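You operate a simulated robot arm through the tools that you are given. There is no shell and no other tool. Be economical: measure what you need, move in short steps, check, and stop when the job is done.

You are at the controls of a simulated two-armed robot. One attempt, no reset.

Task
Pick up the clear jar with one hand, pass it to the other hand and put it on the top of the steel cabinet. Set down upright: clear jar.

Only the result counts: the job must be done as asked and must still hold three seconds after the hand-in. Knocking over, shifting, dropping, spilling or breaking anything else fails it.

Robot
Two 7-joint arms with two-finger parallel grippers on one trunk, on a base that drives. Base frame: it is fixed to the floor where the robot stands at the start and does not move with it; the origin is under the middle of the robot, x ahead of it, y to its left, z up; the surface under the hand at the start is at about z = 780. Units: mm, rad, N and s.
The left shoulder is at the start at [-15, 140, 1181], the right one opposite. With the tool pointing down near the work surface each hand reaches from about 100 to 640 mm from the robot's upright axis, wherever it stands, measured 20 degrees to its own side. Places, roughly: top of the steel cabinet [-600, 1000, 1000]. Payload 3.8 kg a hand.
The TCP of each hand is the grasp point between the finger pads, 30 mm short of the fingertips. In the tool frame z runs along the fingers and y along their closing line. The gripper opens to 110 mm. The fingers are 20 mm wide and 10 mm thick; the gripper's body (48 by 112 mm) begins 55 mm behind the TCP.
Orientation is that of the tool frame in the base frame, as a unit quaternion [x, y, z, w]. With the fingers straight down and closing along the base's y, the tool's x points along the base's -x, its y along +y and its z along -z.

Tools
- The arms move only by the tool move_arm. It takes "left_rows", "right_rows" or both (then of equal length, played together; a hand with none holds still); each is one flat list of numbers, 6 for each row, row after row: the shift along the tool's x, y, z in units of 30 mm (1.0 is 30 mm), then the turn, a rotation vector about the tool's x, y, z in units of 4 degrees (1.0 is 4 degrees). In form: [x, y, z, rx, ry, rz, x, y, z, rx, ry, rz, ...]. A call has 1 to 12 rows; each row shifts and turns the commanded pose from where the row before left it, along the tool's axes as they then stand. "left_fingers" and "right_fingers" are, for a hand that has rows, the closure in counts, from 0 (fully open) to 255 (shut), set as the call begins (left out, the last holds). A call with a number of a shift or a turn outside -1 to 1 is refused whole. A row lasts 0.2 s, in which the tool goes at most 50 mm and 0.15 rad; a call with a longer step from one row to the next is refused whole, and so is a gripper value outside its range. Where a pose cannot be reached the arm comes as near as it can. A force on the tool above 40 N (or 10 N above the force at the start of the call, whichever is more), or a blocked arm, ends the call early, and 0.2 s more pass. Each finger travels about 72 mm/s and halts on what it meets, pressing with about 24 N; the grip force reading is that of the motor and also rises with nothing between the fingers. The clock runs only during rows and for 0.2 s after the last one: add rows that do not move to give the fingers time. The reply holds the time, the measured pose of the TCP, the force on the tool along the base axes, the opening and the grip force, in the units named above and with some noise, with the torque about the TCP (base axes, N m) and any sound that the robot's microphone picked up.
- Cameras (640 x 400 px; columns grow to the right, rows downward): "scene" is now at [71.2, -30.4, 1328.3]; the picture's right is [0.02, -1.00, -0.02], its down [-0.58, 0.00, -0.81] and it looks along [0.81, 0.03, -0.58] (base axes); focal length 281 px, centre (320, 200). "left" rides on the left gripper at [72, -17, -103] in its tool frame; the picture's right is [0.23, 0.97, 0.00], its down [-0.76, 0.18, -0.62] and it looks along [-0.61, 0.14, 0.78] (tool axes); focal length 222 px, centre (320, 200). "right" rides on the right gripper at [73, 17, -103] in its tool frame; the picture's right is [-0.23, 0.97, 0.00], its down [-0.76, -0.18, -0.62] and it looks along [-0.61, -0.14, 0.78] (tool axes); focal length 222 px, centre (320, 200). There is no depth. A picture from a camera that has moved, and an enlarged one, comes with that camera's place and axes in the base frame and with its lens.
- camera(camera): a new picture of that camera. The clock stands still meanwhile.
- raise_lower(by): slides the trunk up (or, below 0, down) by that many mm; the arms and the scene camera ride with it, the base frame stays. It gives what a move gives, with no picture.
- drive_base(legs): drives the robot by 1 to 6 legs, each [ahead, turn to the left] in mm and rad, along the robot's own axes; the way and the turn of a leg run together, so that a leg with both is an arc; at most 1500 mm and 3.142 rad a leg. The arms and the cameras ride along, it lands a little off, and it stops where it bumps. It gives what a move gives.
- turn_head(pan, tilt): turns the head with the scene camera to pan (to the left, within 1.396 rad either way) and tilt (down, from -0.506 to 1.204), counted from straight ahead of the robot. It gives what a move gives.
- zoom(camera, box): a new picture of the part [left, top, right, bottom] of that camera's present view, enlarged. The clock stands still meanwhile.
- job_done(): hands the job in; it is judged then, once.

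Work in short steps. Places have to be worked out from the pictures, the camera data and where the tool is seen: move nearer, look again, correct. Check each grasp and each placing, and mend what went wrong. You have 120 turns and 100 pictures in all, those below and enlarged ones among them. Open the grippers and draw the arms clear of the work before you hand the job in, unless the task says otherwise; then end with one line.

The tools are called as name(argument=value, ...) on one line, values as JSON. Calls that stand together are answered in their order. move_arm: Moves the arms, as the interface text tells. Its arguments: {"type":"object","properties":{"left_rows":{"type":"array","items":{"type":"number"}},"left_fingers":{"type":"number"},"right_rows":{"type":"array","items":{"type":"number"}},"right_fingers":{"type":"number"}},"required":[]} The other tools are called the same way: raise_lower (by) slides the trunk up or down; drive_base (legs) drives the base; turn_head (pan, tilt) turns the head that bears the scene camera; camera (camera) takes a picture; zoom (camera, box) takes an enlarged picture of a part of a camera's view; job_done () hands the job in.

At the start:

```text
time_s: 0.0
left_ee_pos: [342.4, 169.1, 1015.2]
left_tool_rot: [0.004, 1.0, 0.006, -0.004]
left_force: [0.1, 0.0, 0.3]
left_moment: [0.03, 0.0, -0.03]
left_gripper_width: 109.8
left_gripper_force: 0.1
right_ee_pos: [416.1, -203.4, 1120.8]
right_tool_rot: [0.0, 1.0, 0.009, 0.011]
right_force: [-1.1, -0.1, 0.1]
right_moment: [-0.01, 0.05, -0.01]
right_gripper_width: 109.9
right_gripper_force: 0.0
trunk travel left (down, up): [-275.0, 295.0]
robot x, y, heading: [-12.9, -12.5, 0.008]
head pan, tilt: [0.019, 0.644]
```

scene: 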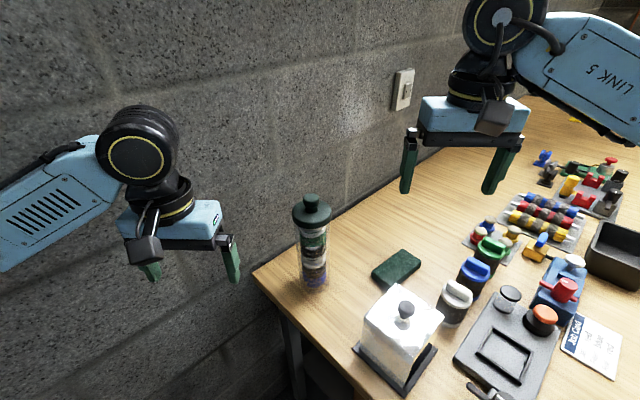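
right: 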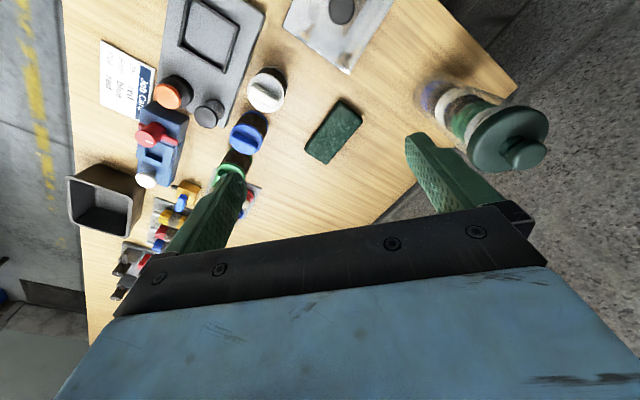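
left: 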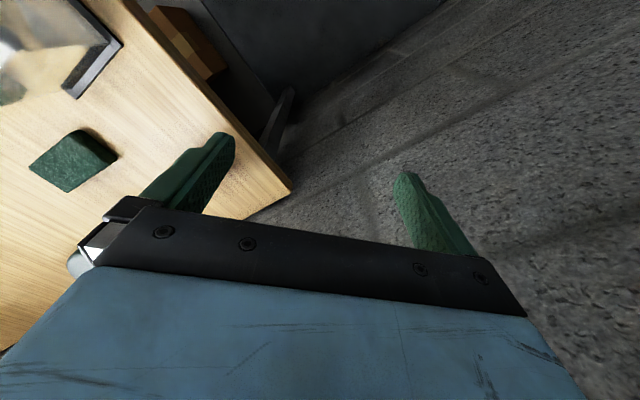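

I'll enlarge the jar area of the scene to identify which object is the clear jar.

zoom(camera="scene", box=[240, 180, 480, 330])

zoom(camera="scene", box=[320, 250, 640, 400])

```text
2.67 times, centred on (360, 255) of scene
camera zoom: at [71.2, -30.4, 1328.3], right [0.02, -1.0, -0.02], down [-0.58, 0.0, -0.81], along [0.81, 0.03, -0.58], focal length 748 px, centre (213, 53)
```

zoom: 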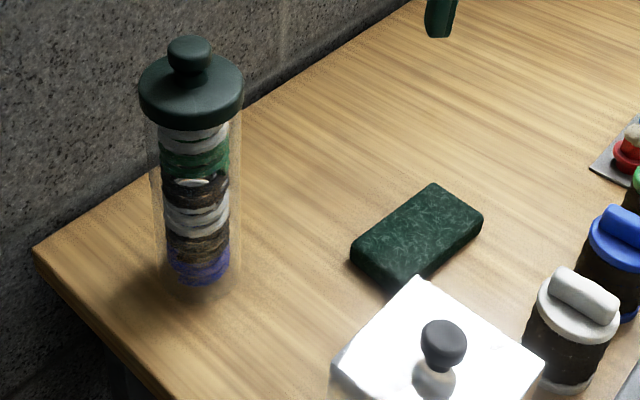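

```text
2.00 times, centred on (480, 325) of scene
camera zoom: at [71.2, -30.4, 1328.3], right [0.02, -1.0, -0.02], down [-0.58, 0.0, -0.81], along [0.81, 0.03, -0.58], focal length 561 px, centre (0, -50)
```

zoom: 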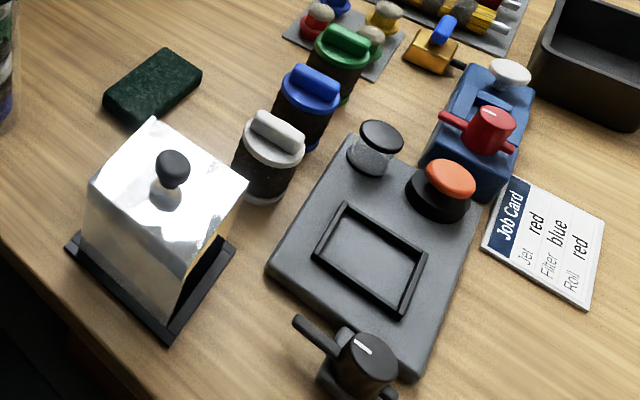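

The tall jar with the dark green lid is the clear jar: base near (500, 0), body up to about z 955, knob to about 1028. I'll look toward the cabinet now to plan the route.

turn_head(pan=1.39, tilt=0.45)

camera(camera="scene")

turn_head(pan=0.0, tilt=0.7)

camera(camera="scene")

```text
time_s: 1.5
left_ee_pos: [342.1, 167.8, 1014.3]
left_tool_rot: [0.004, 1.0, 0.006, -0.004]
left_force: [-0.3, 0.5, -0.3]
left_moment: [0.02, 0.01, 0.01]
left_gripper_width: 109.9
left_gripper_force: 0.0
right_ee_pos: [415.4, -203.3, 1120.6]
right_tool_rot: [0.0, 1.0, 0.008, 0.011]
right_force: [-0.1, 0.5, -0.7]
right_moment: [0.01, 0.05, -0.01]
right_gripper_width: 110.0
right_gripper_force: 0.0
trunk travel left (down, up): [-275.0, 295.0]
robot x, y, heading: [-9.2, -14.0, 0.0]
head pan, tilt: [1.389, 0.45]
```

```text
94 pictures are left
camera scene: at [0.9, 57.6, 1346.0], right [0.98, -0.18, 0.02], down [-0.06, -0.41, -0.91], along [0.17, 0.89, -0.42], focal length 281 px, centre (320, 200)
```

scene: 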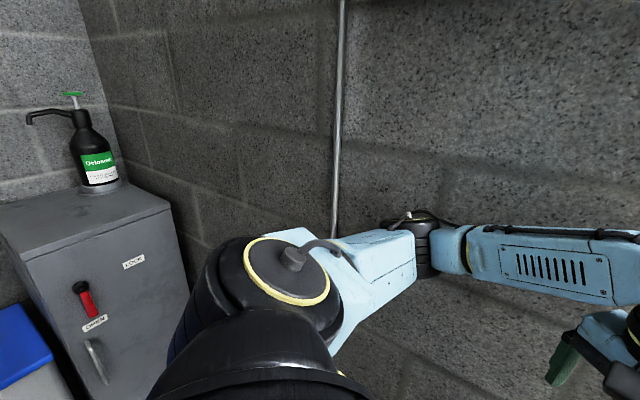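

```text
time_s: 3.0
left_ee_pos: [341.8, 169.8, 1015.4]
left_tool_rot: [0.004, 1.0, 0.006, -0.004]
left_force: [-0.2, 0.9, -0.6]
left_moment: [0.02, 0.02, 0.02]
left_gripper_width: 110.0
left_gripper_force: 0.0
right_ee_pos: [417.8, -203.7, 1121.0]
right_tool_rot: [0.0, 1.0, 0.009, 0.01]
right_force: [-0.1, -0.4, 1.2]
right_moment: [-0.01, 0.0, -0.01]
right_gripper_width: 110.1
right_gripper_force: 0.1
trunk travel left (down, up): [-275.0, 295.0]
robot x, y, heading: [-13.2, -13.9, 0.004]
head pan, tilt: [0.0, 0.7]
```

```text
93 pictures are left
camera scene: at [69.8, -32.2, 1323.7], right [0.0, -1.0, -0.02], down [-0.63, 0.01, -0.78], along [0.78, 0.01, -0.63], focal length 281 px, centre (320, 200)
```

scene: 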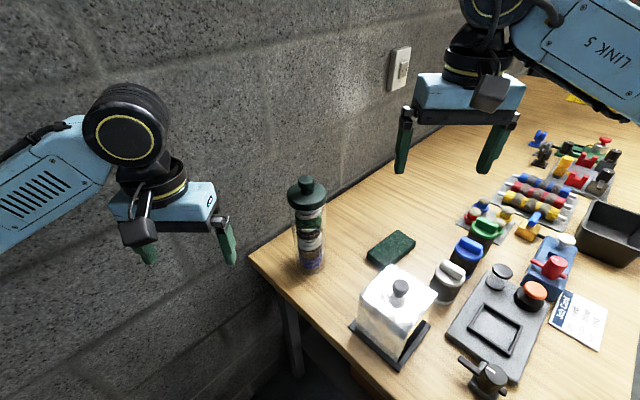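

The cabinet has a soap bottle near its back right corner, and its top is reachable by turning left. I'll pick with the left hand, which has free space over the table edge, and start by yawing it and pitching the fingers forward.

move_arm(left_rows=[0, 0, 0, 0, 0, 1, 0, 0, 0, 0, 0, 1, 0, 0, 0, 0, 0, 1, 0, 0, 0, 0, 0, 1, 0, 0, 0, 0, 0, 1, 0, 0, 0, 0, -1, 0, 0, 0, 0, 0, -1, 0, 0, 0, 0, 0, -1, 0, 0, 0, 0, 0, -1, 0, 0, 0, 0, 0, -1, 0, 0, 0, 0, 0, -1, 0, 0, 0, 0, 0, -1, 0], left_fingers=0)

move_arm(left_rows=[0, 0, 0, 0, -1, 0, 0, 0, 0, 0, -1, 0, 0, 0, 0, 0, -1, 0, 0, 0, 0, 0, -1, 0, 0, 0, 0, 0, -1, 0, 0, 0, 0, 0, -1, 0, 0, 0, 0, 0, -1, 0, 0, 0, 0, 0, -1, 0])

camera(camera="scene")

camera(camera="left")

```text
time_s: 5.8
left_ee_pos: [353.2, 160.3, 1017.6]
left_tool_rot: [0.177, 0.955, -0.036, 0.236]
left_force: [0.2, 0.0, 0.3]
left_moment: [0.03, 0.0, 0.01]
left_gripper_width: 109.8
left_gripper_force: 0.0
right_ee_pos: [426.1, -211.9, 1117.3]
right_tool_rot: [0.001, 1.0, 0.011, 0.003]
right_force: [-0.1, -0.6, -0.5]
right_moment: [0.0, 0.0, -0.01]
right_gripper_width: 110.1
right_gripper_force: 0.1
trunk travel left (down, up): [-275.0, 295.0]
robot x, y, heading: [-10.1, -16.0, -0.003]
head pan, tilt: [0.0, 0.7]
stopped in row 12 (left hand): the arm was blocked; the commanded pose is now the measured one
```

```text
time_s: 7.6
left_ee_pos: [395.9, 183.3, 999.8]
left_tool_rot: [0.151, 0.857, -0.093, 0.483]
left_force: [0.0, 0.5, 1.0]
left_moment: [-0.01, 0.01, -0.02]
left_gripper_width: 110.0
left_gripper_force: 0.0
left hand out of reach, approached as far as the arm can: row 3, 4, 5, 6, 7
right_ee_pos: [437.3, -186.8, 1115.8]
right_tool_rot: [0.002, 1.0, 0.0, -0.001]
right_force: [-0.3, -0.7, -0.1]
right_moment: [-0.04, 0.02, 0.02]
right_gripper_width: 110.0
right_gripper_force: 0.1
trunk travel left (down, up): [-275.0, 295.0]
robot x, y, heading: [-9.7, -10.2, 0.006]
head pan, tilt: [0.0, 0.7]
```

```text
92 pictures are left
camera scene: at [94.8, -10.4, 1321.8], right [0.0, -1.0, 0.0], down [-0.64, 0.0, -0.76], along [0.76, 0.0, -0.64], focal length 281 px, centre (320, 200)
```

scene: 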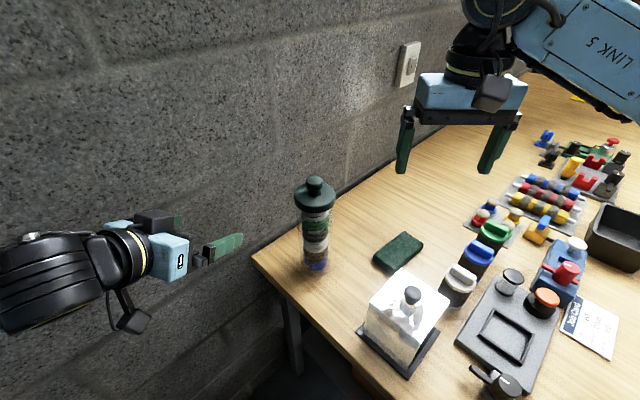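

```text
91 pictures are left
camera left: at [272.4, 211.3, 992.0], right [0.23, 0.95, -0.21], down [-0.07, 0.23, 0.97], along [0.97, -0.21, 0.12], focal length 222 px, centre (320, 200)
```

left: 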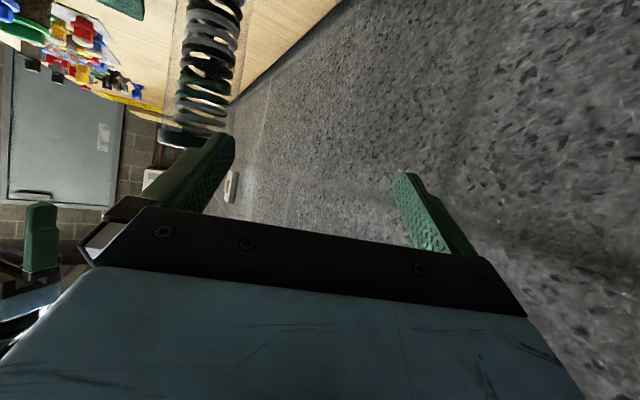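

The left hand now points forward and about 31° down. From the two views the jar axis is near (502, 0). I'll move to a pre-grasp about 130 mm short of it.

move_arm(left_rows=[0.284, -0.739, 0.494, 0, 0, 0, 0.284, -0.739, 0.494, 0, 0, 0, 0.284, -0.739, 0.494, 0, 0, 0, 0.284, -0.739, 0.494, 0, 0, 0, 0.284, -0.739, 0.494, 0, 0, 0, 0.284, -0.739, 0.494, 0, 0, 0])

camera(camera="scene")

camera(camera="left")

```text
time_s: 9.0
left_ee_pos: [391.0, 38.4, 910.6]
left_tool_rot: [0.152, 0.857, -0.092, 0.483]
left_force: [0.3, -0.2, 0.8]
left_moment: [0.01, -0.01, 0.01]
left_gripper_width: 109.9
left_gripper_force: 0.3
right_ee_pos: [437.1, -187.2, 1115.8]
right_tool_rot: [0.0, 1.0, 0.0, 0.0]
right_force: [0.9, -1.1, -0.2]
right_moment: [0.05, 0.0, 0.0]
right_gripper_width: 109.9
right_gripper_force: 0.0
trunk travel left (down, up): [-275.0, 295.0]
robot x, y, heading: [-15.7, -8.1, 0.002]
head pan, tilt: [0.0, 0.7]
```

```text
90 pictures are left
camera scene: at [94.5, -11.0, 1321.9], right [0.0, -1.0, 0.0], down [-0.64, 0.0, -0.77], along [0.77, 0.0, -0.64], focal length 281 px, centre (320, 200)
```

scene: 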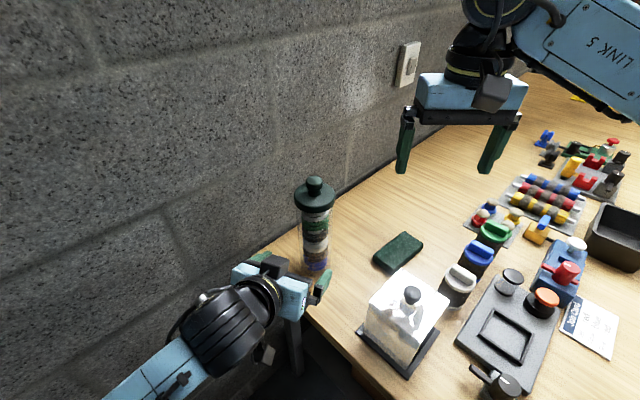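

```text
89 pictures are left
camera left: at [268.0, 65.9, 904.1], right [0.23, 0.95, -0.2], down [-0.07, 0.23, 0.97], along [0.97, -0.21, 0.12], focal length 222 px, centre (320, 200)
```

left: 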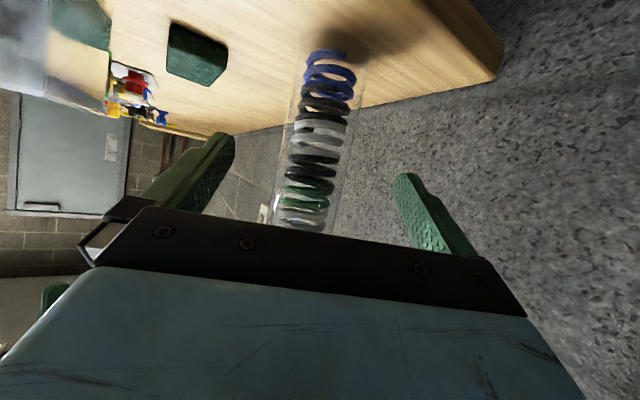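

The approach line passes almost exactly through the jar axis, at about (502, -3). I'll advance 126 mm along the fingers, leaving a gap between palm and glass.

move_arm(left_rows=[0, 0, 0.7, 0, 0, 0, 0, 0, 0.7, 0, 0, 0, 0, 0, 0.7, 0, 0, 0, 0, 0, 0.7, 0, 0, 0, 0, 0, 0.7, 0, 0, 0, 0, 0, 0.7, 0, 0, 0])

camera(camera="left")

zoom(camera="scene", box=[220, 160, 420, 320])

```text
time_s: 10.4
left_ee_pos: [491.7, 2.5, 847.9]
left_tool_rot: [0.151, 0.857, -0.092, 0.484]
left_force: [-0.9, -0.5, 0.3]
left_moment: [0.01, -0.08, 0.02]
left_gripper_width: 110.0
left_gripper_force: 0.1
right_ee_pos: [436.5, -186.7, 1115.5]
right_tool_rot: [0.0, 1.0, -0.001, 0.0]
right_force: [0.1, -0.4, -0.6]
right_moment: [-0.02, -0.04, 0.02]
right_gripper_width: 110.0
right_gripper_force: 0.0
trunk travel left (down, up): [-275.0, 295.0]
robot x, y, heading: [-13.2, -9.4, 0.002]
head pan, tilt: [0.0, 0.7]
```

```text
88 pictures are left
camera left: at [368.8, 30.0, 839.3], right [0.23, 0.95, -0.21], down [-0.07, 0.23, 0.97], along [0.97, -0.21, 0.12], focal length 222 px, centre (320, 200)
```

left: 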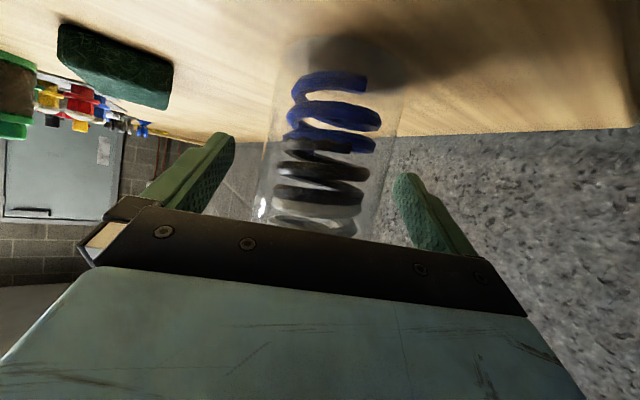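

```text
2.50 times, centred on (320, 240) of scene
camera zoom: at [94.5, -10.5, 1321.9], right [0.0, -1.0, 0.0], down [-0.64, 0.0, -0.76], along [0.76, 0.0, -0.64], focal length 702 px, centre (320, 100)
```

zoom: 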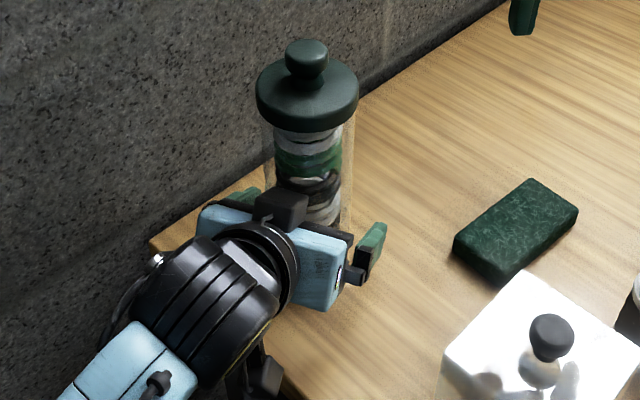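

The jar sits centred between the fingers, so I'll close the left gripper.

move_arm(left_rows=[0, 0, 0, 0, 0, 0, 0, 0, 0, 0, 0, 0, 0, 0, 0, 0, 0, 0, 0, 0, 0, 0, 0, 0, 0, 0, 0, 0, 0, 0], left_fingers=255)

zoom(camera="scene", box=[220, 160, 420, 320])

```text
time_s: 11.6
left_ee_pos: [492.4, 2.4, 847.1]
left_tool_rot: [0.152, 0.857, -0.092, 0.483]
left_force: [1.5, 1.0, -0.5]
left_moment: [0.26, -0.11, 0.0]
left_gripper_width: 73.2
left_gripper_force: 24.4
right_ee_pos: [437.3, -187.0, 1116.1]
right_tool_rot: [0.001, 1.0, 0.001, 0.0]
right_force: [-0.1, -0.4, 0.2]
right_moment: [0.0, 0.02, -0.02]
right_gripper_width: 110.2
right_gripper_force: 0.1
trunk travel left (down, up): [-275.0, 295.0]
robot x, y, heading: [-12.1, -9.3, 0.01]
head pan, tilt: [0.0, 0.7]
```

```text
2.50 times, centred on (320, 240) of scene
camera zoom: at [94.7, -10.4, 1321.9], right [0.0, -1.0, 0.0], down [-0.64, 0.0, -0.76], along [0.76, 0.0, -0.64], focal length 702 px, centre (320, 100)
```

zoom: 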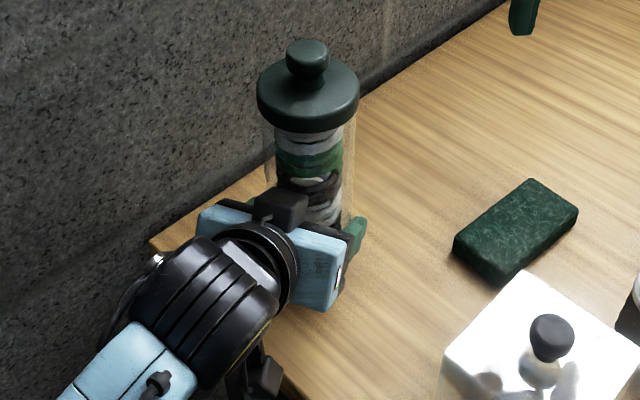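

The grip holds at 73 mm and 24 N. I'll lift straight up with the trunk, a little first.

raise_lower(by=30)

zoom(camera="scene", box=[220, 160, 420, 320])

camera(camera="left")

```text
time_s: 12.4
left_ee_pos: [492.1, 2.8, 876.0]
left_tool_rot: [0.152, 0.857, -0.093, 0.483]
left_force: [0.4, 0.0, -4.8]
left_moment: [0.01, 0.06, -0.03]
left_gripper_width: 72.8
left_gripper_force: 24.4
right_ee_pos: [437.7, -187.7, 1144.8]
right_tool_rot: [0.001, 1.0, 0.0, 0.001]
right_force: [0.5, 0.5, -0.5]
right_moment: [-0.02, 0.0, 0.03]
right_gripper_width: 110.0
right_gripper_force: 0.0
trunk travel left (down, up): [-305.0, 265.0]
robot x, y, heading: [-15.7, -10.8, 0.005]
head pan, tilt: [0.0, 0.7]
```

```text
2.50 times, centred on (320, 240) of scene
camera zoom: at [95.2, -10.5, 1351.8], right [0.0, -1.0, 0.0], down [-0.64, 0.0, -0.76], along [0.76, 0.0, -0.64], focal length 702 px, centre (320, 100)
```

zoom: 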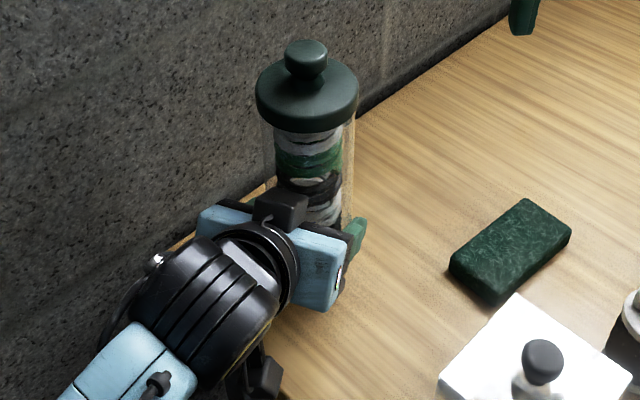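

```text
84 pictures are left
camera left: at [368.8, 29.9, 869.0], right [0.23, 0.95, -0.21], down [-0.06, 0.23, 0.97], along [0.97, -0.21, 0.11], focal length 222 px, centre (320, 200)
```

left: 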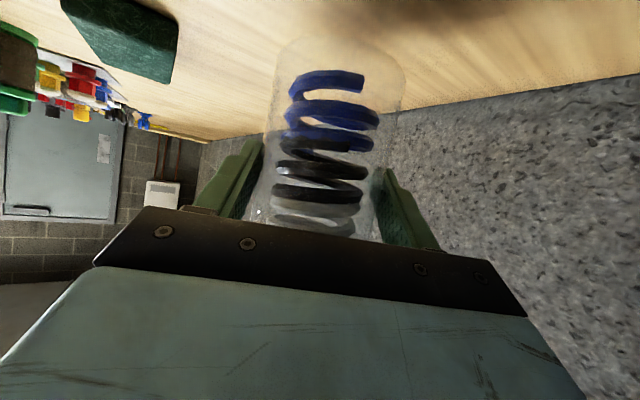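

The jar is lifted clear (4.8 N load). I'll raise further and back away from the table into free space.

raise_lower(by=90)

drive_base(legs=[[-200, 0]])

camera(camera="scene")

camera(camera="right")

```text
time_s: 13.6
left_ee_pos: [491.7, 2.8, 967.8]
left_tool_rot: [0.152, 0.857, -0.093, 0.483]
left_force: [-0.5, 0.6, -5.6]
left_moment: [0.02, 0.04, -0.05]
left_gripper_width: 72.9
left_gripper_force: 24.2
right_ee_pos: [437.0, -187.2, 1235.1]
right_tool_rot: [0.001, 1.0, 0.0, 0.0]
right_force: [-1.0, 1.2, -0.7]
right_moment: [0.02, -0.02, -0.02]
right_gripper_width: 110.2
right_gripper_force: 0.0
trunk travel left (down, up): [-395.0, 175.0]
robot x, y, heading: [-10.0, -11.3, 0.005]
head pan, tilt: [0.0, 0.7]
```

```text
time_s: 15.2
left_ee_pos: [288.5, 2.1, 967.1]
left_tool_rot: [0.153, 0.857, -0.093, 0.483]
left_force: [0.1, 0.3, -5.7]
left_moment: [0.03, 0.05, 0.0]
left_gripper_width: 72.7
left_gripper_force: 24.2
right_ee_pos: [234.7, -188.4, 1235.0]
right_tool_rot: [0.001, 1.0, 0.0, 0.0]
right_force: [0.7, -0.2, 1.3]
right_moment: [0.01, -0.04, 0.0]
right_gripper_width: 110.0
right_gripper_force: 0.2
trunk travel left (down, up): [-395.0, 175.0]
robot x, y, heading: [-211.6, -14.4, -0.0]
head pan, tilt: [0.0, 0.7]
```

```text
83 pictures are left
camera scene: at [-107.9, -11.2, 1441.9], right [0.0, -1.0, 0.0], down [-0.64, 0.0, -0.77], along [0.77, 0.0, -0.64], focal length 281 px, centre (320, 200)
```

scene: 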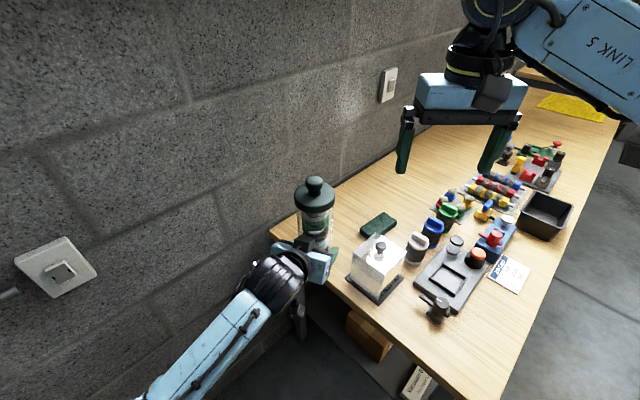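

```text
82 pictures are left
camera right: at [162.3, -171.4, 1339.4], right [0.23, 0.97, 0.0], down [0.76, -0.18, 0.62], along [0.61, -0.14, -0.78], focal length 222 px, centre (320, 200)
```

right: 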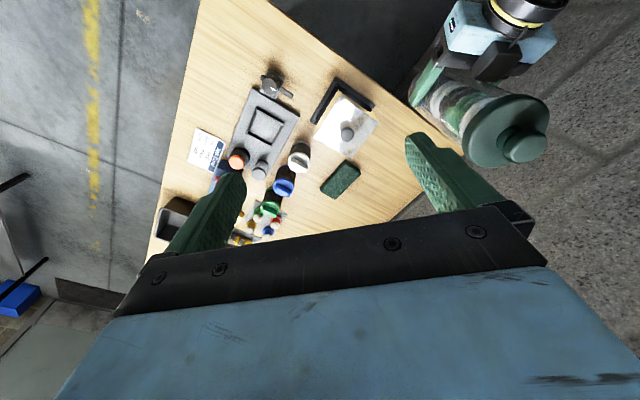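

The jar is held with its bottom at about z 900 in free space. I'll pull it in a little and turn the left hand 20° clockwise for room, while the right hand starts yawing toward it.

move_arm(left_rows=[0.416, -0.063, -0.69, 0, 0, 0, 0.416, -0.063, -0.69, 0, 0, 0, 0.416, -0.063, -0.69, 0, 0, 0, 0, 0, 0, 0.713, 0.011, 0.428, 0, 0, 0, 0.713, 0.011, 0.428, 0, 0, 0, 0.713, 0.011, 0.428, 0, 0, 0, 0.713, 0.011, 0.428, 0, 0, 0, 0.713, 0.011, 0.428, 0, 0, 0, 0.713, 0.011, 0.428, 0, 0, 0, 0, 0, 0, 0, 0, 0, 0, 0, 0, 0, 0, 0, 0, 0, 0], right_rows=[0, 0, 0, 0, 0, -1, 0, 0, 0, 0, 0, -1, 0, 0, 0, 0, 0, -1, 0, 0, 0, 0, 0, -1, 0, 0, 0, 0, 0, -1, 0, 0, 0, 0, 0, -1, 0, 0, 0, 0, 0, -1, 0, 0, 0, 0, 0, -1, 0, 0, 0, 0, 0, -1, 0, 0, 0, 0, 0, -1, 0, 0, 0, 0, 0, -1, 0, 0, 0, 0, 0, -1])

camera(camera="scene")

```text
time_s: 17.9
left_ee_pos: [219.7, 22.3, 965.8]
left_tool_rot: [0.298, 0.818, -0.175, 0.459]
left_force: [0.3, -0.2, -5.7]
left_moment: [0.05, 0.06, 0.03]
left_gripper_width: 73.1
left_gripper_force: 24.5
right_ee_pos: [235.4, -189.5, 1235.5]
right_tool_rot: [-0.407, 0.913, 0.001, -0.001]
right_force: [0.2, -0.2, 0.2]
right_moment: [-0.01, 0.04, 0.0]
right_gripper_width: 110.0
right_gripper_force: 0.1
trunk travel left (down, up): [-395.0, 175.0]
robot x, y, heading: [-214.1, -11.3, 0.002]
head pan, tilt: [0.0, 0.7]
```

```text
81 pictures are left
camera scene: at [-107.1, -11.2, 1441.8], right [0.0, -1.0, 0.0], down [-0.64, 0.0, -0.76], along [0.76, 0.0, -0.64], focal length 281 px, centre (320, 200)
```

scene: 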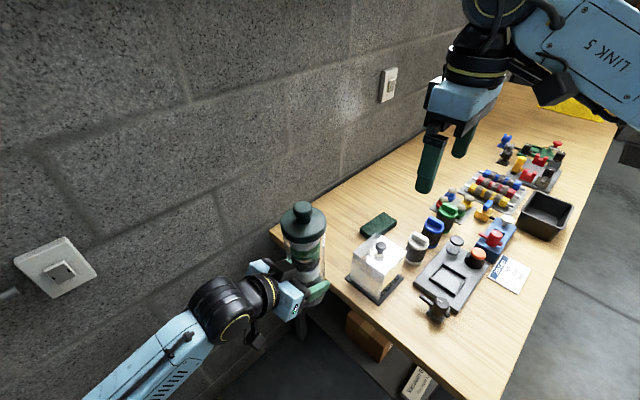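

Both hands moved as planned. The right hand now finishes its yaw and pitches its fingers up toward horizontal, well above and beside the jar.

move_arm(right_rows=[0, 0, 0, 0, 0, -1, 0, 0, 0, 0, 0, -1, 0, 0, 0, 0, 0, -1, 0, 0, 0, 0, -1, 0, 0, 0, 0, 0, -1, 0, 0, 0, 0, 0, -1, 0, 0, 0, 0, 0, -1, 0, 0, 0, 0, 0, -1, 0, 0, 0, 0, 0, -1, 0, 0, 0, 0, 0, -1, 0, 0, 0, 0, 0, -1, 0, 0, 0, 0, 0, -1, 0], right_fingers=0)

move_arm(right_rows=[0, 0, 0, 0, -1, 0, 0, 0, 0, 0, -1, 0, 0, 0, 0, 0, -1, 0, 0, 0, 0, 0, -1, 0, 0, 0, 0, 0, -1, 0, 0, 0, 0, 0, -1, 0, 0, 0, 0, 0, -1, 0, 0, 0, 0, 0, -1, 0, 0, 0, 0, 0, -1, 0])

camera(camera="scene")

camera(camera="right")

```text
time_s: 20.4
left_ee_pos: [220.8, 22.0, 966.5]
left_tool_rot: [0.298, 0.818, -0.175, 0.46]
left_force: [0.3, -0.8, -6.3]
left_moment: [0.04, 0.02, 0.01]
left_gripper_width: 73.2
left_gripper_force: 24.3
right_ee_pos: [241.4, -174.1, 1234.6]
right_tool_rot: [-0.451, 0.868, 0.098, 0.184]
right_force: [-0.3, -0.9, 0.3]
right_moment: [0.04, -0.04, -0.02]
right_gripper_width: 110.0
right_gripper_force: 0.0
right hand out of reach, approached as far as the arm can: row 2, 3, 7, 9, 11
trunk travel left (down, up): [-395.0, 175.0]
robot x, y, heading: [-215.1, -14.7, 0.009]
head pan, tilt: [0.0, 0.7]
```

```text
time_s: 22.4
left_ee_pos: [220.5, 22.5, 966.6]
left_tool_rot: [0.298, 0.818, -0.175, 0.46]
left_force: [0.4, -0.7, -5.7]
left_moment: [0.0, 0.05, -0.01]
left_gripper_width: 73.0
left_gripper_force: 23.5
right_ee_pos: [242.2, -173.7, 1233.7]
right_tool_rot: [-0.451, 0.868, 0.097, 0.184]
right_force: [1.0, -0.5, 0.5]
right_moment: [-0.01, 0.02, 0.01]
right_gripper_width: 109.9
right_gripper_force: 0.1
right hand out of reach, approached as far as the arm can: row 1, 2, 3, 4, 5, 6, 7, 8, 9
trunk travel left (down, up): [-395.0, 175.0]
robot x, y, heading: [-213.0, -8.2, -0.0]
head pan, tilt: [0.0, 0.7]
```

```text
80 pictures are left
camera scene: at [-107.1, -11.1, 1441.8], right [0.0, -1.0, 0.0], down [-0.64, 0.0, -0.76], along [0.76, 0.0, -0.64], focal length 281 px, centre (320, 200)
```

scene: 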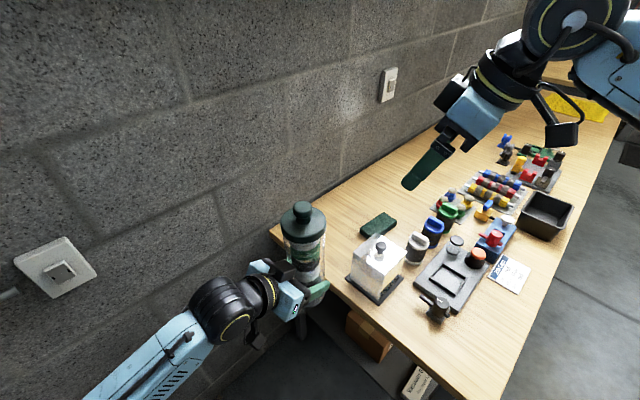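

```text
79 pictures are left
camera right: at [166.1, -252.0, 1299.6], right [-0.68, 0.73, 0.1], down [0.4, 0.26, 0.88], along [0.62, 0.63, -0.47], focal length 222 px, centre (320, 200)
```

right: 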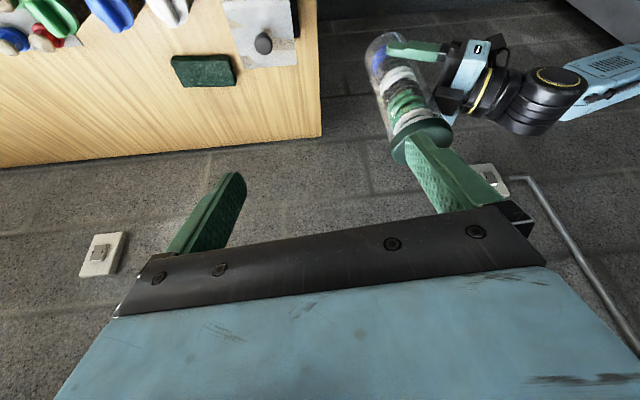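

The right wrist stalled at about 24° of pitch, probably a limit this high up near the shoulder. I'll lower the hand, away from the jar, where the pose should be reachable.

move_arm(right_rows=[0.9, 0, 0, 0, 0, 0, 0.9, 0, 0, 0, 0, 0, 0.9, 0, 0, 0, 0, 0, 0.9, 0, 0, 0, 0, 0, 0.9, 0, 0, 0, 0, 0])

camera(camera="scene")

```text
time_s: 23.6
left_ee_pos: [219.4, 22.6, 966.6]
left_tool_rot: [0.298, 0.818, -0.175, 0.46]
left_force: [0.0, 0.5, -6.1]
left_moment: [0.02, 0.04, 0.01]
left_gripper_width: 73.2
left_gripper_force: 23.8
right_ee_pos: [237.0, -182.4, 1230.0]
right_tool_rot: [-0.447, 0.87, 0.099, 0.184]
right_force: [-0.1, -0.4, 0.3]
right_moment: [0.01, -0.02, 0.0]
right_gripper_width: 109.8
right_gripper_force: 0.2
right hand out of reach, approached as far as the arm can: row 1, 2, 3, 4, 5
trunk travel left (down, up): [-395.0, 175.0]
robot x, y, heading: [-213.9, -11.5, 0.006]
head pan, tilt: [0.0, 0.7]
```

```text
78 pictures are left
camera scene: at [-107.1, -11.2, 1441.8], right [0.0, -1.0, 0.0], down [-0.64, 0.0, -0.76], along [0.76, 0.0, -0.64], focal length 281 px, centre (320, 200)
```

scene: 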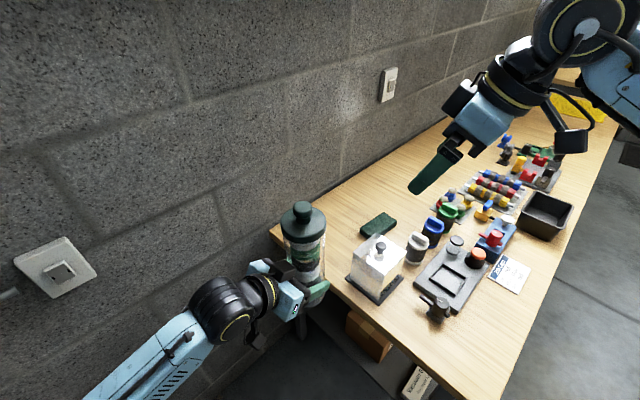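

It is still stuck. I'll undo 12 units of the commanded pitch to get back to a feasible orientation and see where the arm goes.

move_arm(right_rows=[0, 0, 0, 0, 1, 0, 0, 0, 0, 0, 1, 0, 0, 0, 0, 0, 1, 0, 0, 0, 0, 0, 1, 0, 0, 0, 0, 0, 1, 0, 0, 0, 0, 0, 1, 0, 0, 0, 0, 0, 1, 0, 0, 0, 0, 0, 1, 0, 0, 0, 0, 0, 1, 0, 0, 0, 0, 0, 1, 0, 0, 0, 0, 0, 1, 0, 0, 0, 0, 0, 1, 0])

```text
time_s: 26.2
left_ee_pos: [219.5, 23.4, 966.9]
left_tool_rot: [0.298, 0.818, -0.176, 0.459]
left_force: [0.4, -0.6, -5.4]
left_moment: [0.02, 0.07, -0.03]
left_gripper_width: 73.0
left_gripper_force: 24.1
right_ee_pos: [220.4, -174.0, 1224.5]
right_tool_rot: [-0.45, 0.868, -0.095, -0.185]
right_force: [0.2, 0.1, -0.8]
right_moment: [0.03, 0.01, -0.02]
right_gripper_width: 110.2
right_gripper_force: 0.1
right hand out of reach, approached as far as the arm can: row 10, 11, 12
trunk travel left (down, up): [-395.0, 175.0]
robot x, y, heading: [-212.4, -11.9, -0.001]
head pan, tilt: [0.0, 0.7]
```

The commanded pose follows the achieved one, and pitch is limited to ±24° at this yaw. The left arm managed yaw 20° then pitch 60°, so I'll mirror that: return to pointing down, then reduce the yaw to about 20°.

move_arm(right_rows=[0, 0, 0, 0, -1, 0, 0, 0, 0, 0, -1, 0, 0, 0, 0, 0, -1, 0, 0, 0, 0, 0, -1, 0, 0, 0, 0, 0, -1, 0, 0, 0, 0, 0, -1, 0, 0, 0, 0, 0, 0, 1, 0, 0, 0, 0, 0, 1, 0, 0, 0, 0, 0, 1, 0, 0, 0, 0, 0, 1, 0, 0, 0, 0, 0, 1, 0, 0, 0, 0, 0, 1])

move_arm(right_rows=[0, 0, 0, 0, 0, 1, 0, 0, 0, 0, 0, 1, 0, 0, 0, 0, 0, 1, 0, 0, 0, 0, 0, 1, 0, 0, 0.8, 0, 0, 0, 0, 0, 0.8, 0, 0, 0, 0, 0, 0.8, 0, 0, 0, 0, 0, 0.8, 0, 0, 0])

```text
time_s: 28.9
left_ee_pos: [219.8, 22.3, 966.7]
left_tool_rot: [0.297, 0.818, -0.175, 0.46]
left_force: [0.2, 0.4, -5.4]
left_moment: [0.04, 0.04, 0.01]
left_gripper_width: 72.7
left_gripper_force: 23.9
right_ee_pos: [221.1, -174.7, 1225.7]
right_tool_rot: [-0.267, 0.964, 0.001, 0.0]
right_force: [0.1, 0.0, -0.5]
right_moment: [-0.02, 0.0, -0.02]
right_gripper_width: 110.1
right_gripper_force: 0.0
trunk travel left (down, up): [-395.0, 175.0]
robot x, y, heading: [-216.3, -9.6, 0.005]
head pan, tilt: [0.0, 0.7]
```

```text
time_s: 30.6
left_ee_pos: [220.8, 23.3, 967.2]
left_tool_rot: [0.298, 0.818, -0.175, 0.46]
left_force: [0.9, 0.0, -6.6]
left_moment: [0.05, 0.07, 0.02]
left_gripper_width: 73.0
left_gripper_force: 23.9
right_ee_pos: [221.2, -174.1, 1127.7]
right_tool_rot: [-0.13, 0.991, 0.002, -0.001]
right_force: [0.5, 0.3, 0.4]
right_moment: [-0.01, 0.03, -0.01]
right_gripper_width: 110.0
right_gripper_force: 0.1
trunk travel left (down, up): [-395.0, 175.0]
robot x, y, heading: [-213.9, -12.3, 0.001]
head pan, tilt: [0.0, 0.7]
```

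The hand points down at 15° yaw and z 1128. I'll pull it back about 65 mm and pitch up as the left arm did.

move_arm(right_rows=[0.75, 0, 0, 0, 0, 0, 0.75, 0, 0, 0, 0, 0, 0.75, 0, 0, 0, 0, 0, 0, 0, 0, 0, -1, 0, 0, 0, 0, 0, -1, 0, 0, 0, 0, 0, -1, 0, 0, 0, 0, 0, -1, 0, 0, 0, 0, 0, -1, 0, 0, 0, 0, 0, -1, 0, 0, 0, 0, 0, -1, 0, 0, 0, 0, 0, -1, 0, 0, 0, 0, 0, -1, 0])

move_arm(right_rows=[0, 0, 0, 0, -1, 0, 0, 0, 0, 0, -1, 0, 0, 0, 0, 0, -1, 0, 0, 0, 0, 0, -1, 0, 0, 0, 0, 0, -1, 0, 0, 0, 0, 0, -1, 0])

camera(camera="scene")

```text
time_s: 33.2
left_ee_pos: [219.4, 22.1, 967.4]
left_tool_rot: [0.298, 0.818, -0.175, 0.459]
left_force: [0.1, 0.6, -5.1]
left_moment: [0.02, 0.04, -0.02]
left_gripper_width: 73.2
left_gripper_force: 24.0
right_ee_pos: [162.4, -191.4, 1128.8]
right_tool_rot: [-0.123, 0.943, 0.041, 0.305]
right_force: [-0.2, 0.6, -0.1]
right_moment: [-0.02, -0.02, 0.0]
right_gripper_width: 110.0
right_gripper_force: 0.2
right hand out of reach, approached as far as the arm can: row 12
trunk travel left (down, up): [-395.0, 175.0]
robot x, y, heading: [-212.9, -8.1, 0.008]
head pan, tilt: [0.0, 0.7]
```

```text
time_s: 34.6
left_ee_pos: [221.0, 23.2, 965.8]
left_tool_rot: [0.297, 0.819, -0.175, 0.459]
left_force: [0.2, -0.1, -5.3]
left_moment: [0.02, 0.02, -0.03]
left_gripper_width: 72.8
left_gripper_force: 24.0
right_ee_pos: [198.4, -187.3, 1121.8]
right_tool_rot: [-0.114, 0.876, 0.062, 0.464]
right_force: [-0.6, 0.0, 0.2]
right_moment: [0.03, -0.03, 0.01]
right_gripper_width: 110.0
right_gripper_force: 0.0
right hand out of reach, approached as far as the arm can: row 1, 2, 3, 4, 5, 6
trunk travel left (down, up): [-395.0, 175.0]
robot x, y, heading: [-214.8, -11.0, 0.003]
head pan, tilt: [0.0, 0.7]
```

```text
77 pictures are left
camera scene: at [-107.0, -11.1, 1441.8], right [0.0, -1.0, 0.0], down [-0.64, 0.0, -0.76], along [0.76, 0.0, -0.64], focal length 281 px, centre (320, 200)
```

scene: 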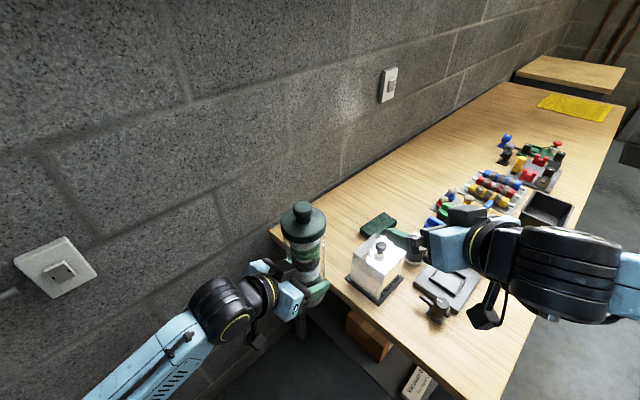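

The right hand is now 34° below horizontal at 15° yaw. Next I'll yaw it about the vertical by 26° to face the jar.

move_arm(right_rows=[0, 0, 0, -0.768, 0, -0.52, 0, 0, 0, -0.768, 0, -0.52, 0, 0, 0, -0.768, 0, -0.52, 0, 0, 0, -0.768, 0, -0.52, 0, 0, 0, -0.768, 0, -0.52, 0, 0, 0, -0.768, 0, -0.52, 0, 0, 0, -0.768, 0, -0.52])

camera(camera="scene")

camera(camera="right")

```text
time_s: 36.2
left_ee_pos: [220.0, 22.7, 966.1]
left_tool_rot: [0.297, 0.818, -0.174, 0.46]
left_force: [-1.1, -0.3, -5.5]
left_moment: [0.03, 0.02, 0.02]
left_gripper_width: 72.9
left_gripper_force: 23.7
right_ee_pos: [199.2, -186.5, 1124.5]
right_tool_rot: [-0.308, 0.827, 0.165, 0.439]
right_force: [-0.5, -0.5, 0.0]
right_moment: [-0.03, 0.02, -0.04]
right_gripper_width: 109.9
right_gripper_force: 0.1
trunk travel left (down, up): [-395.0, 175.0]
robot x, y, heading: [-213.2, -14.3, 0.007]
head pan, tilt: [0.0, 0.7]
```

```text
76 pictures are left
camera scene: at [-107.1, -11.2, 1441.8], right [0.0, -1.0, 0.0], down [-0.64, 0.0, -0.76], along [0.76, 0.0, -0.64], focal length 281 px, centre (320, 200)
```

scene: 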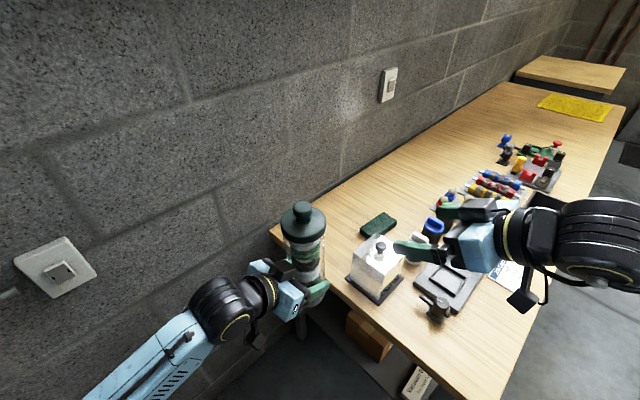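

```text
75 pictures are left
camera right: at [91.9, -257.2, 1121.7], right [-0.54, 0.82, 0.19], down [0.05, -0.2, 0.98], along [0.84, 0.54, 0.07], focal length 222 px, centre (320, 200)
```

right: 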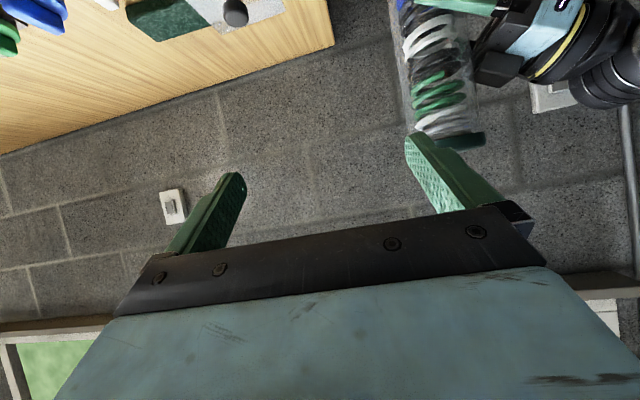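

The geometry gives too little clearance between the right fingertips and the left palm, so I'll flatten the right pitch by 12°. I'll also move the jar 60 mm forward with the left hand to make approach room.

move_arm(left_rows=[-0.267, 0.433, 0.431, 0, 0, 0, -0.267, 0.433, 0.431, 0, 0, 0, -0.267, 0.433, 0.431, 0, 0, 0], right_rows=[0, 0, 0, 0, -1, 0, 0, 0, 0, 0, -1, 0, 0, 0, 0, 0, -1, 0])

```text
time_s: 37.0
left_ee_pos: [279.8, 21.4, 965.8]
left_tool_rot: [0.298, 0.818, -0.175, 0.459]
left_force: [-0.5, 0.8, -6.0]
left_moment: [0.08, 0.05, -0.03]
left_gripper_width: 72.5
left_gripper_force: 23.9
right_ee_pos: [198.2, -186.8, 1124.2]
right_tool_rot: [-0.289, 0.777, 0.196, 0.524]
right_force: [0.3, -0.5, -0.1]
right_moment: [-0.02, 0.01, -0.01]
right_gripper_width: 110.1
right_gripper_force: 0.1
trunk travel left (down, up): [-395.0, 175.0]
robot x, y, heading: [-212.1, -9.4, 0.003]
head pan, tilt: [0.0, 0.7]
```

The pitch is now 22° and the jar axis is near (289, 14). I'll bring the right hand to the pre-grasp point 110 mm out, aiming at z 1058 on the jar.

move_arm(right_rows=[-0.053, 0.612, 0.579, 0, 0, 0, -0.053, 0.612, 0.579, 0, 0, 0, -0.053, 0.612, 0.579, 0, 0, 0, -0.053, 0.612, 0.579, 0, 0, 0, -0.053, 0.612, 0.579, 0, 0, 0])

camera(camera="scene")

camera(camera="right")

```text
time_s: 38.2
left_ee_pos: [280.6, 21.0, 966.4]
left_tool_rot: [0.298, 0.818, -0.175, 0.459]
left_force: [-0.7, -0.4, -5.6]
left_moment: [0.02, 0.05, -0.02]
left_gripper_width: 72.8
left_gripper_force: 24.1
right_ee_pos: [199.5, -62.5, 1096.8]
right_tool_rot: [-0.288, 0.778, 0.195, 0.523]
right_force: [-0.3, -0.4, -0.9]
right_moment: [0.0, 0.01, 0.01]
right_gripper_width: 109.9
right_gripper_force: 0.1
trunk travel left (down, up): [-395.0, 175.0]
robot x, y, heading: [-210.5, -12.1, 0.003]
head pan, tilt: [0.0, 0.7]
```

```text
74 pictures are left
camera scene: at [-107.1, -10.3, 1441.8], right [0.0, -1.0, 0.0], down [-0.64, 0.0, -0.76], along [0.76, 0.0, -0.64], focal length 281 px, centre (320, 200)
```

scene: 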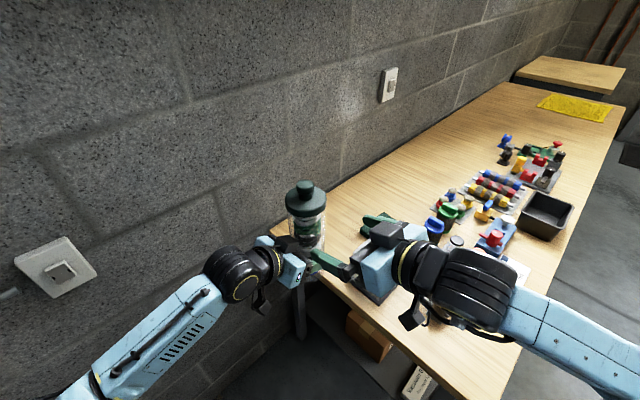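

```text
73 pictures are left
camera right: at [95.0, -130.2, 1069.6], right [-0.57, 0.79, 0.21], down [-0.1, -0.33, 0.94], along [0.81, 0.52, 0.27], focal length 222 px, centre (320, 200)
```

right: 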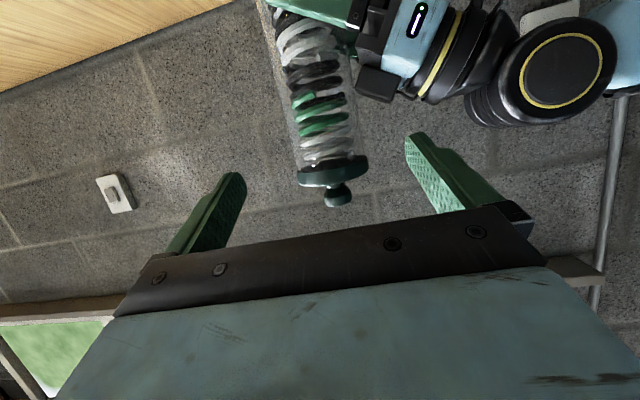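

The jar is centred between the right fingers, with the lid underside at about z 1102, above the planned grip at 1056. I'll advance 75 mm and check.

move_arm(right_rows=[0, 0, 0.625, 0, 0, 0, 0, 0, 0.625, 0, 0, 0, 0, 0, 0.625, 0, 0, 0, 0, 0, 0.625, 0, 0, 0])

zoom(camera="scene", box=[220, 160, 420, 320])

camera(camera="right")

camera(camera="left")

```text
time_s: 39.2
left_ee_pos: [282.2, 23.5, 966.7]
left_tool_rot: [0.297, 0.819, -0.175, 0.459]
left_force: [7.9, 7.1, -9.0]
left_moment: [-0.66, 0.61, -0.58]
left_gripper_width: 72.8
left_gripper_force: 24.4
right_ee_pos: [251.3, -15.8, 1070.5]
right_tool_rot: [-0.289, 0.777, 0.197, 0.524]
right_force: [-8.4, -6.7, 3.6]
right_moment: [0.07, 0.26, 0.68]
right_gripper_width: 110.1
right_gripper_force: 0.0
trunk travel left (down, up): [-395.0, 175.0]
robot x, y, heading: [-215.5, -9.8, 0.007]
head pan, tilt: [0.0, 0.7]
```

```text
2.50 times, centred on (320, 240) of scene
camera zoom: at [-106.8, -10.9, 1441.8], right [0.0, -1.0, 0.0], down [-0.64, 0.0, -0.76], along [0.76, 0.0, -0.64], focal length 702 px, centre (320, 100)
```

zoom: 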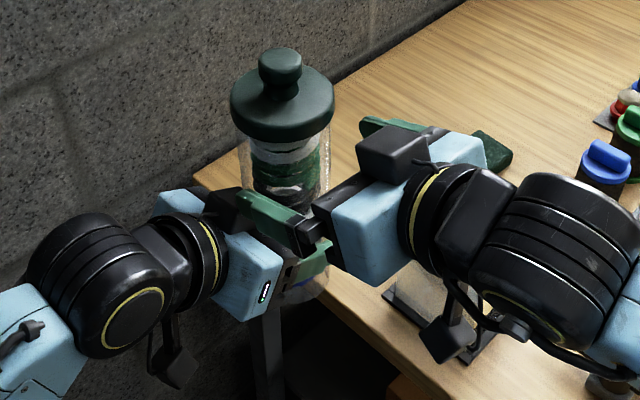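

```text
71 pictures are left
camera right: at [148.5, -85.3, 1042.1], right [-0.57, 0.79, 0.21], down [-0.1, -0.33, 0.94], along [0.81, 0.52, 0.27], focal length 222 px, centre (320, 200)
```

right: 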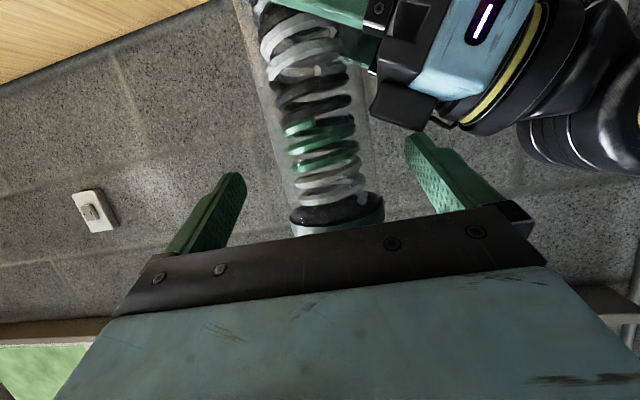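

```text
70 pictures are left
camera left: at [174.9, 90.5, 958.9], right [0.54, 0.82, -0.21], down [0.02, 0.23, 0.97], along [0.84, -0.53, 0.11], focal length 222 px, centre (320, 200)
```

left: 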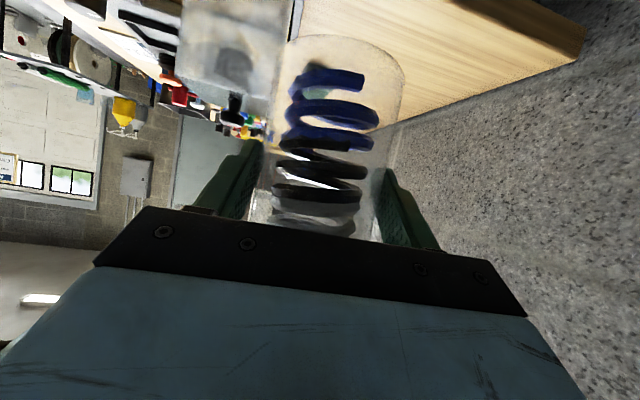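

The right finger touched the black block on top of the left palm (about 8 N). I'll back off 40 mm and flatten the pitch another 12° before going in higher.

move_arm(right_rows=[0, 0, -0.67, 0, 0, 0, 0, 0, -0.67, 0, 0, 0, 0, 0, 0, 0, -1, 0, 0, 0, 0, 0, -1, 0, 0, 0, 0, 0, -1, 0])

camera(camera="right")

```text
time_s: 40.5
left_ee_pos: [280.5, 20.9, 967.2]
left_tool_rot: [0.298, 0.818, -0.175, 0.46]
left_force: [-0.3, 0.4, -5.0]
left_moment: [0.01, 0.04, 0.01]
left_gripper_width: 73.0
left_gripper_force: 24.1
right_ee_pos: [225.5, -40.5, 1085.2]
right_tool_rot: [-0.268, 0.718, 0.225, 0.602]
right_force: [0.0, 0.5, 0.1]
right_moment: [0.0, -0.04, -0.01]
right_gripper_width: 110.1
right_gripper_force: 0.1
trunk travel left (down, up): [-395.0, 175.0]
robot x, y, heading: [-215.7, -9.7, 0.002]
head pan, tilt: [0.0, 0.7]
```

```text
69 pictures are left
camera right: at [127.7, -104.0, 1031.7], right [-0.61, 0.76, 0.22], down [-0.25, -0.45, 0.86], along [0.75, 0.47, 0.46], focal length 222 px, centre (320, 200)
```

right: 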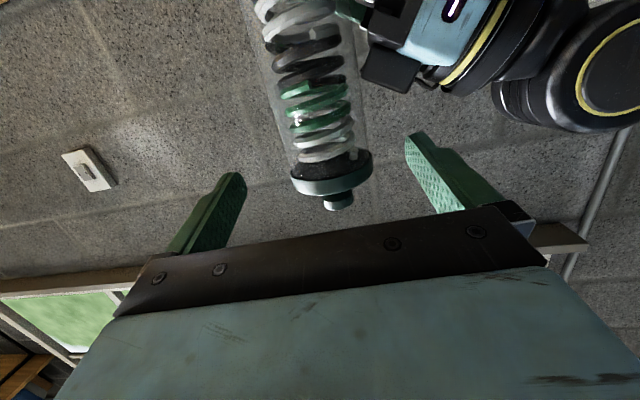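

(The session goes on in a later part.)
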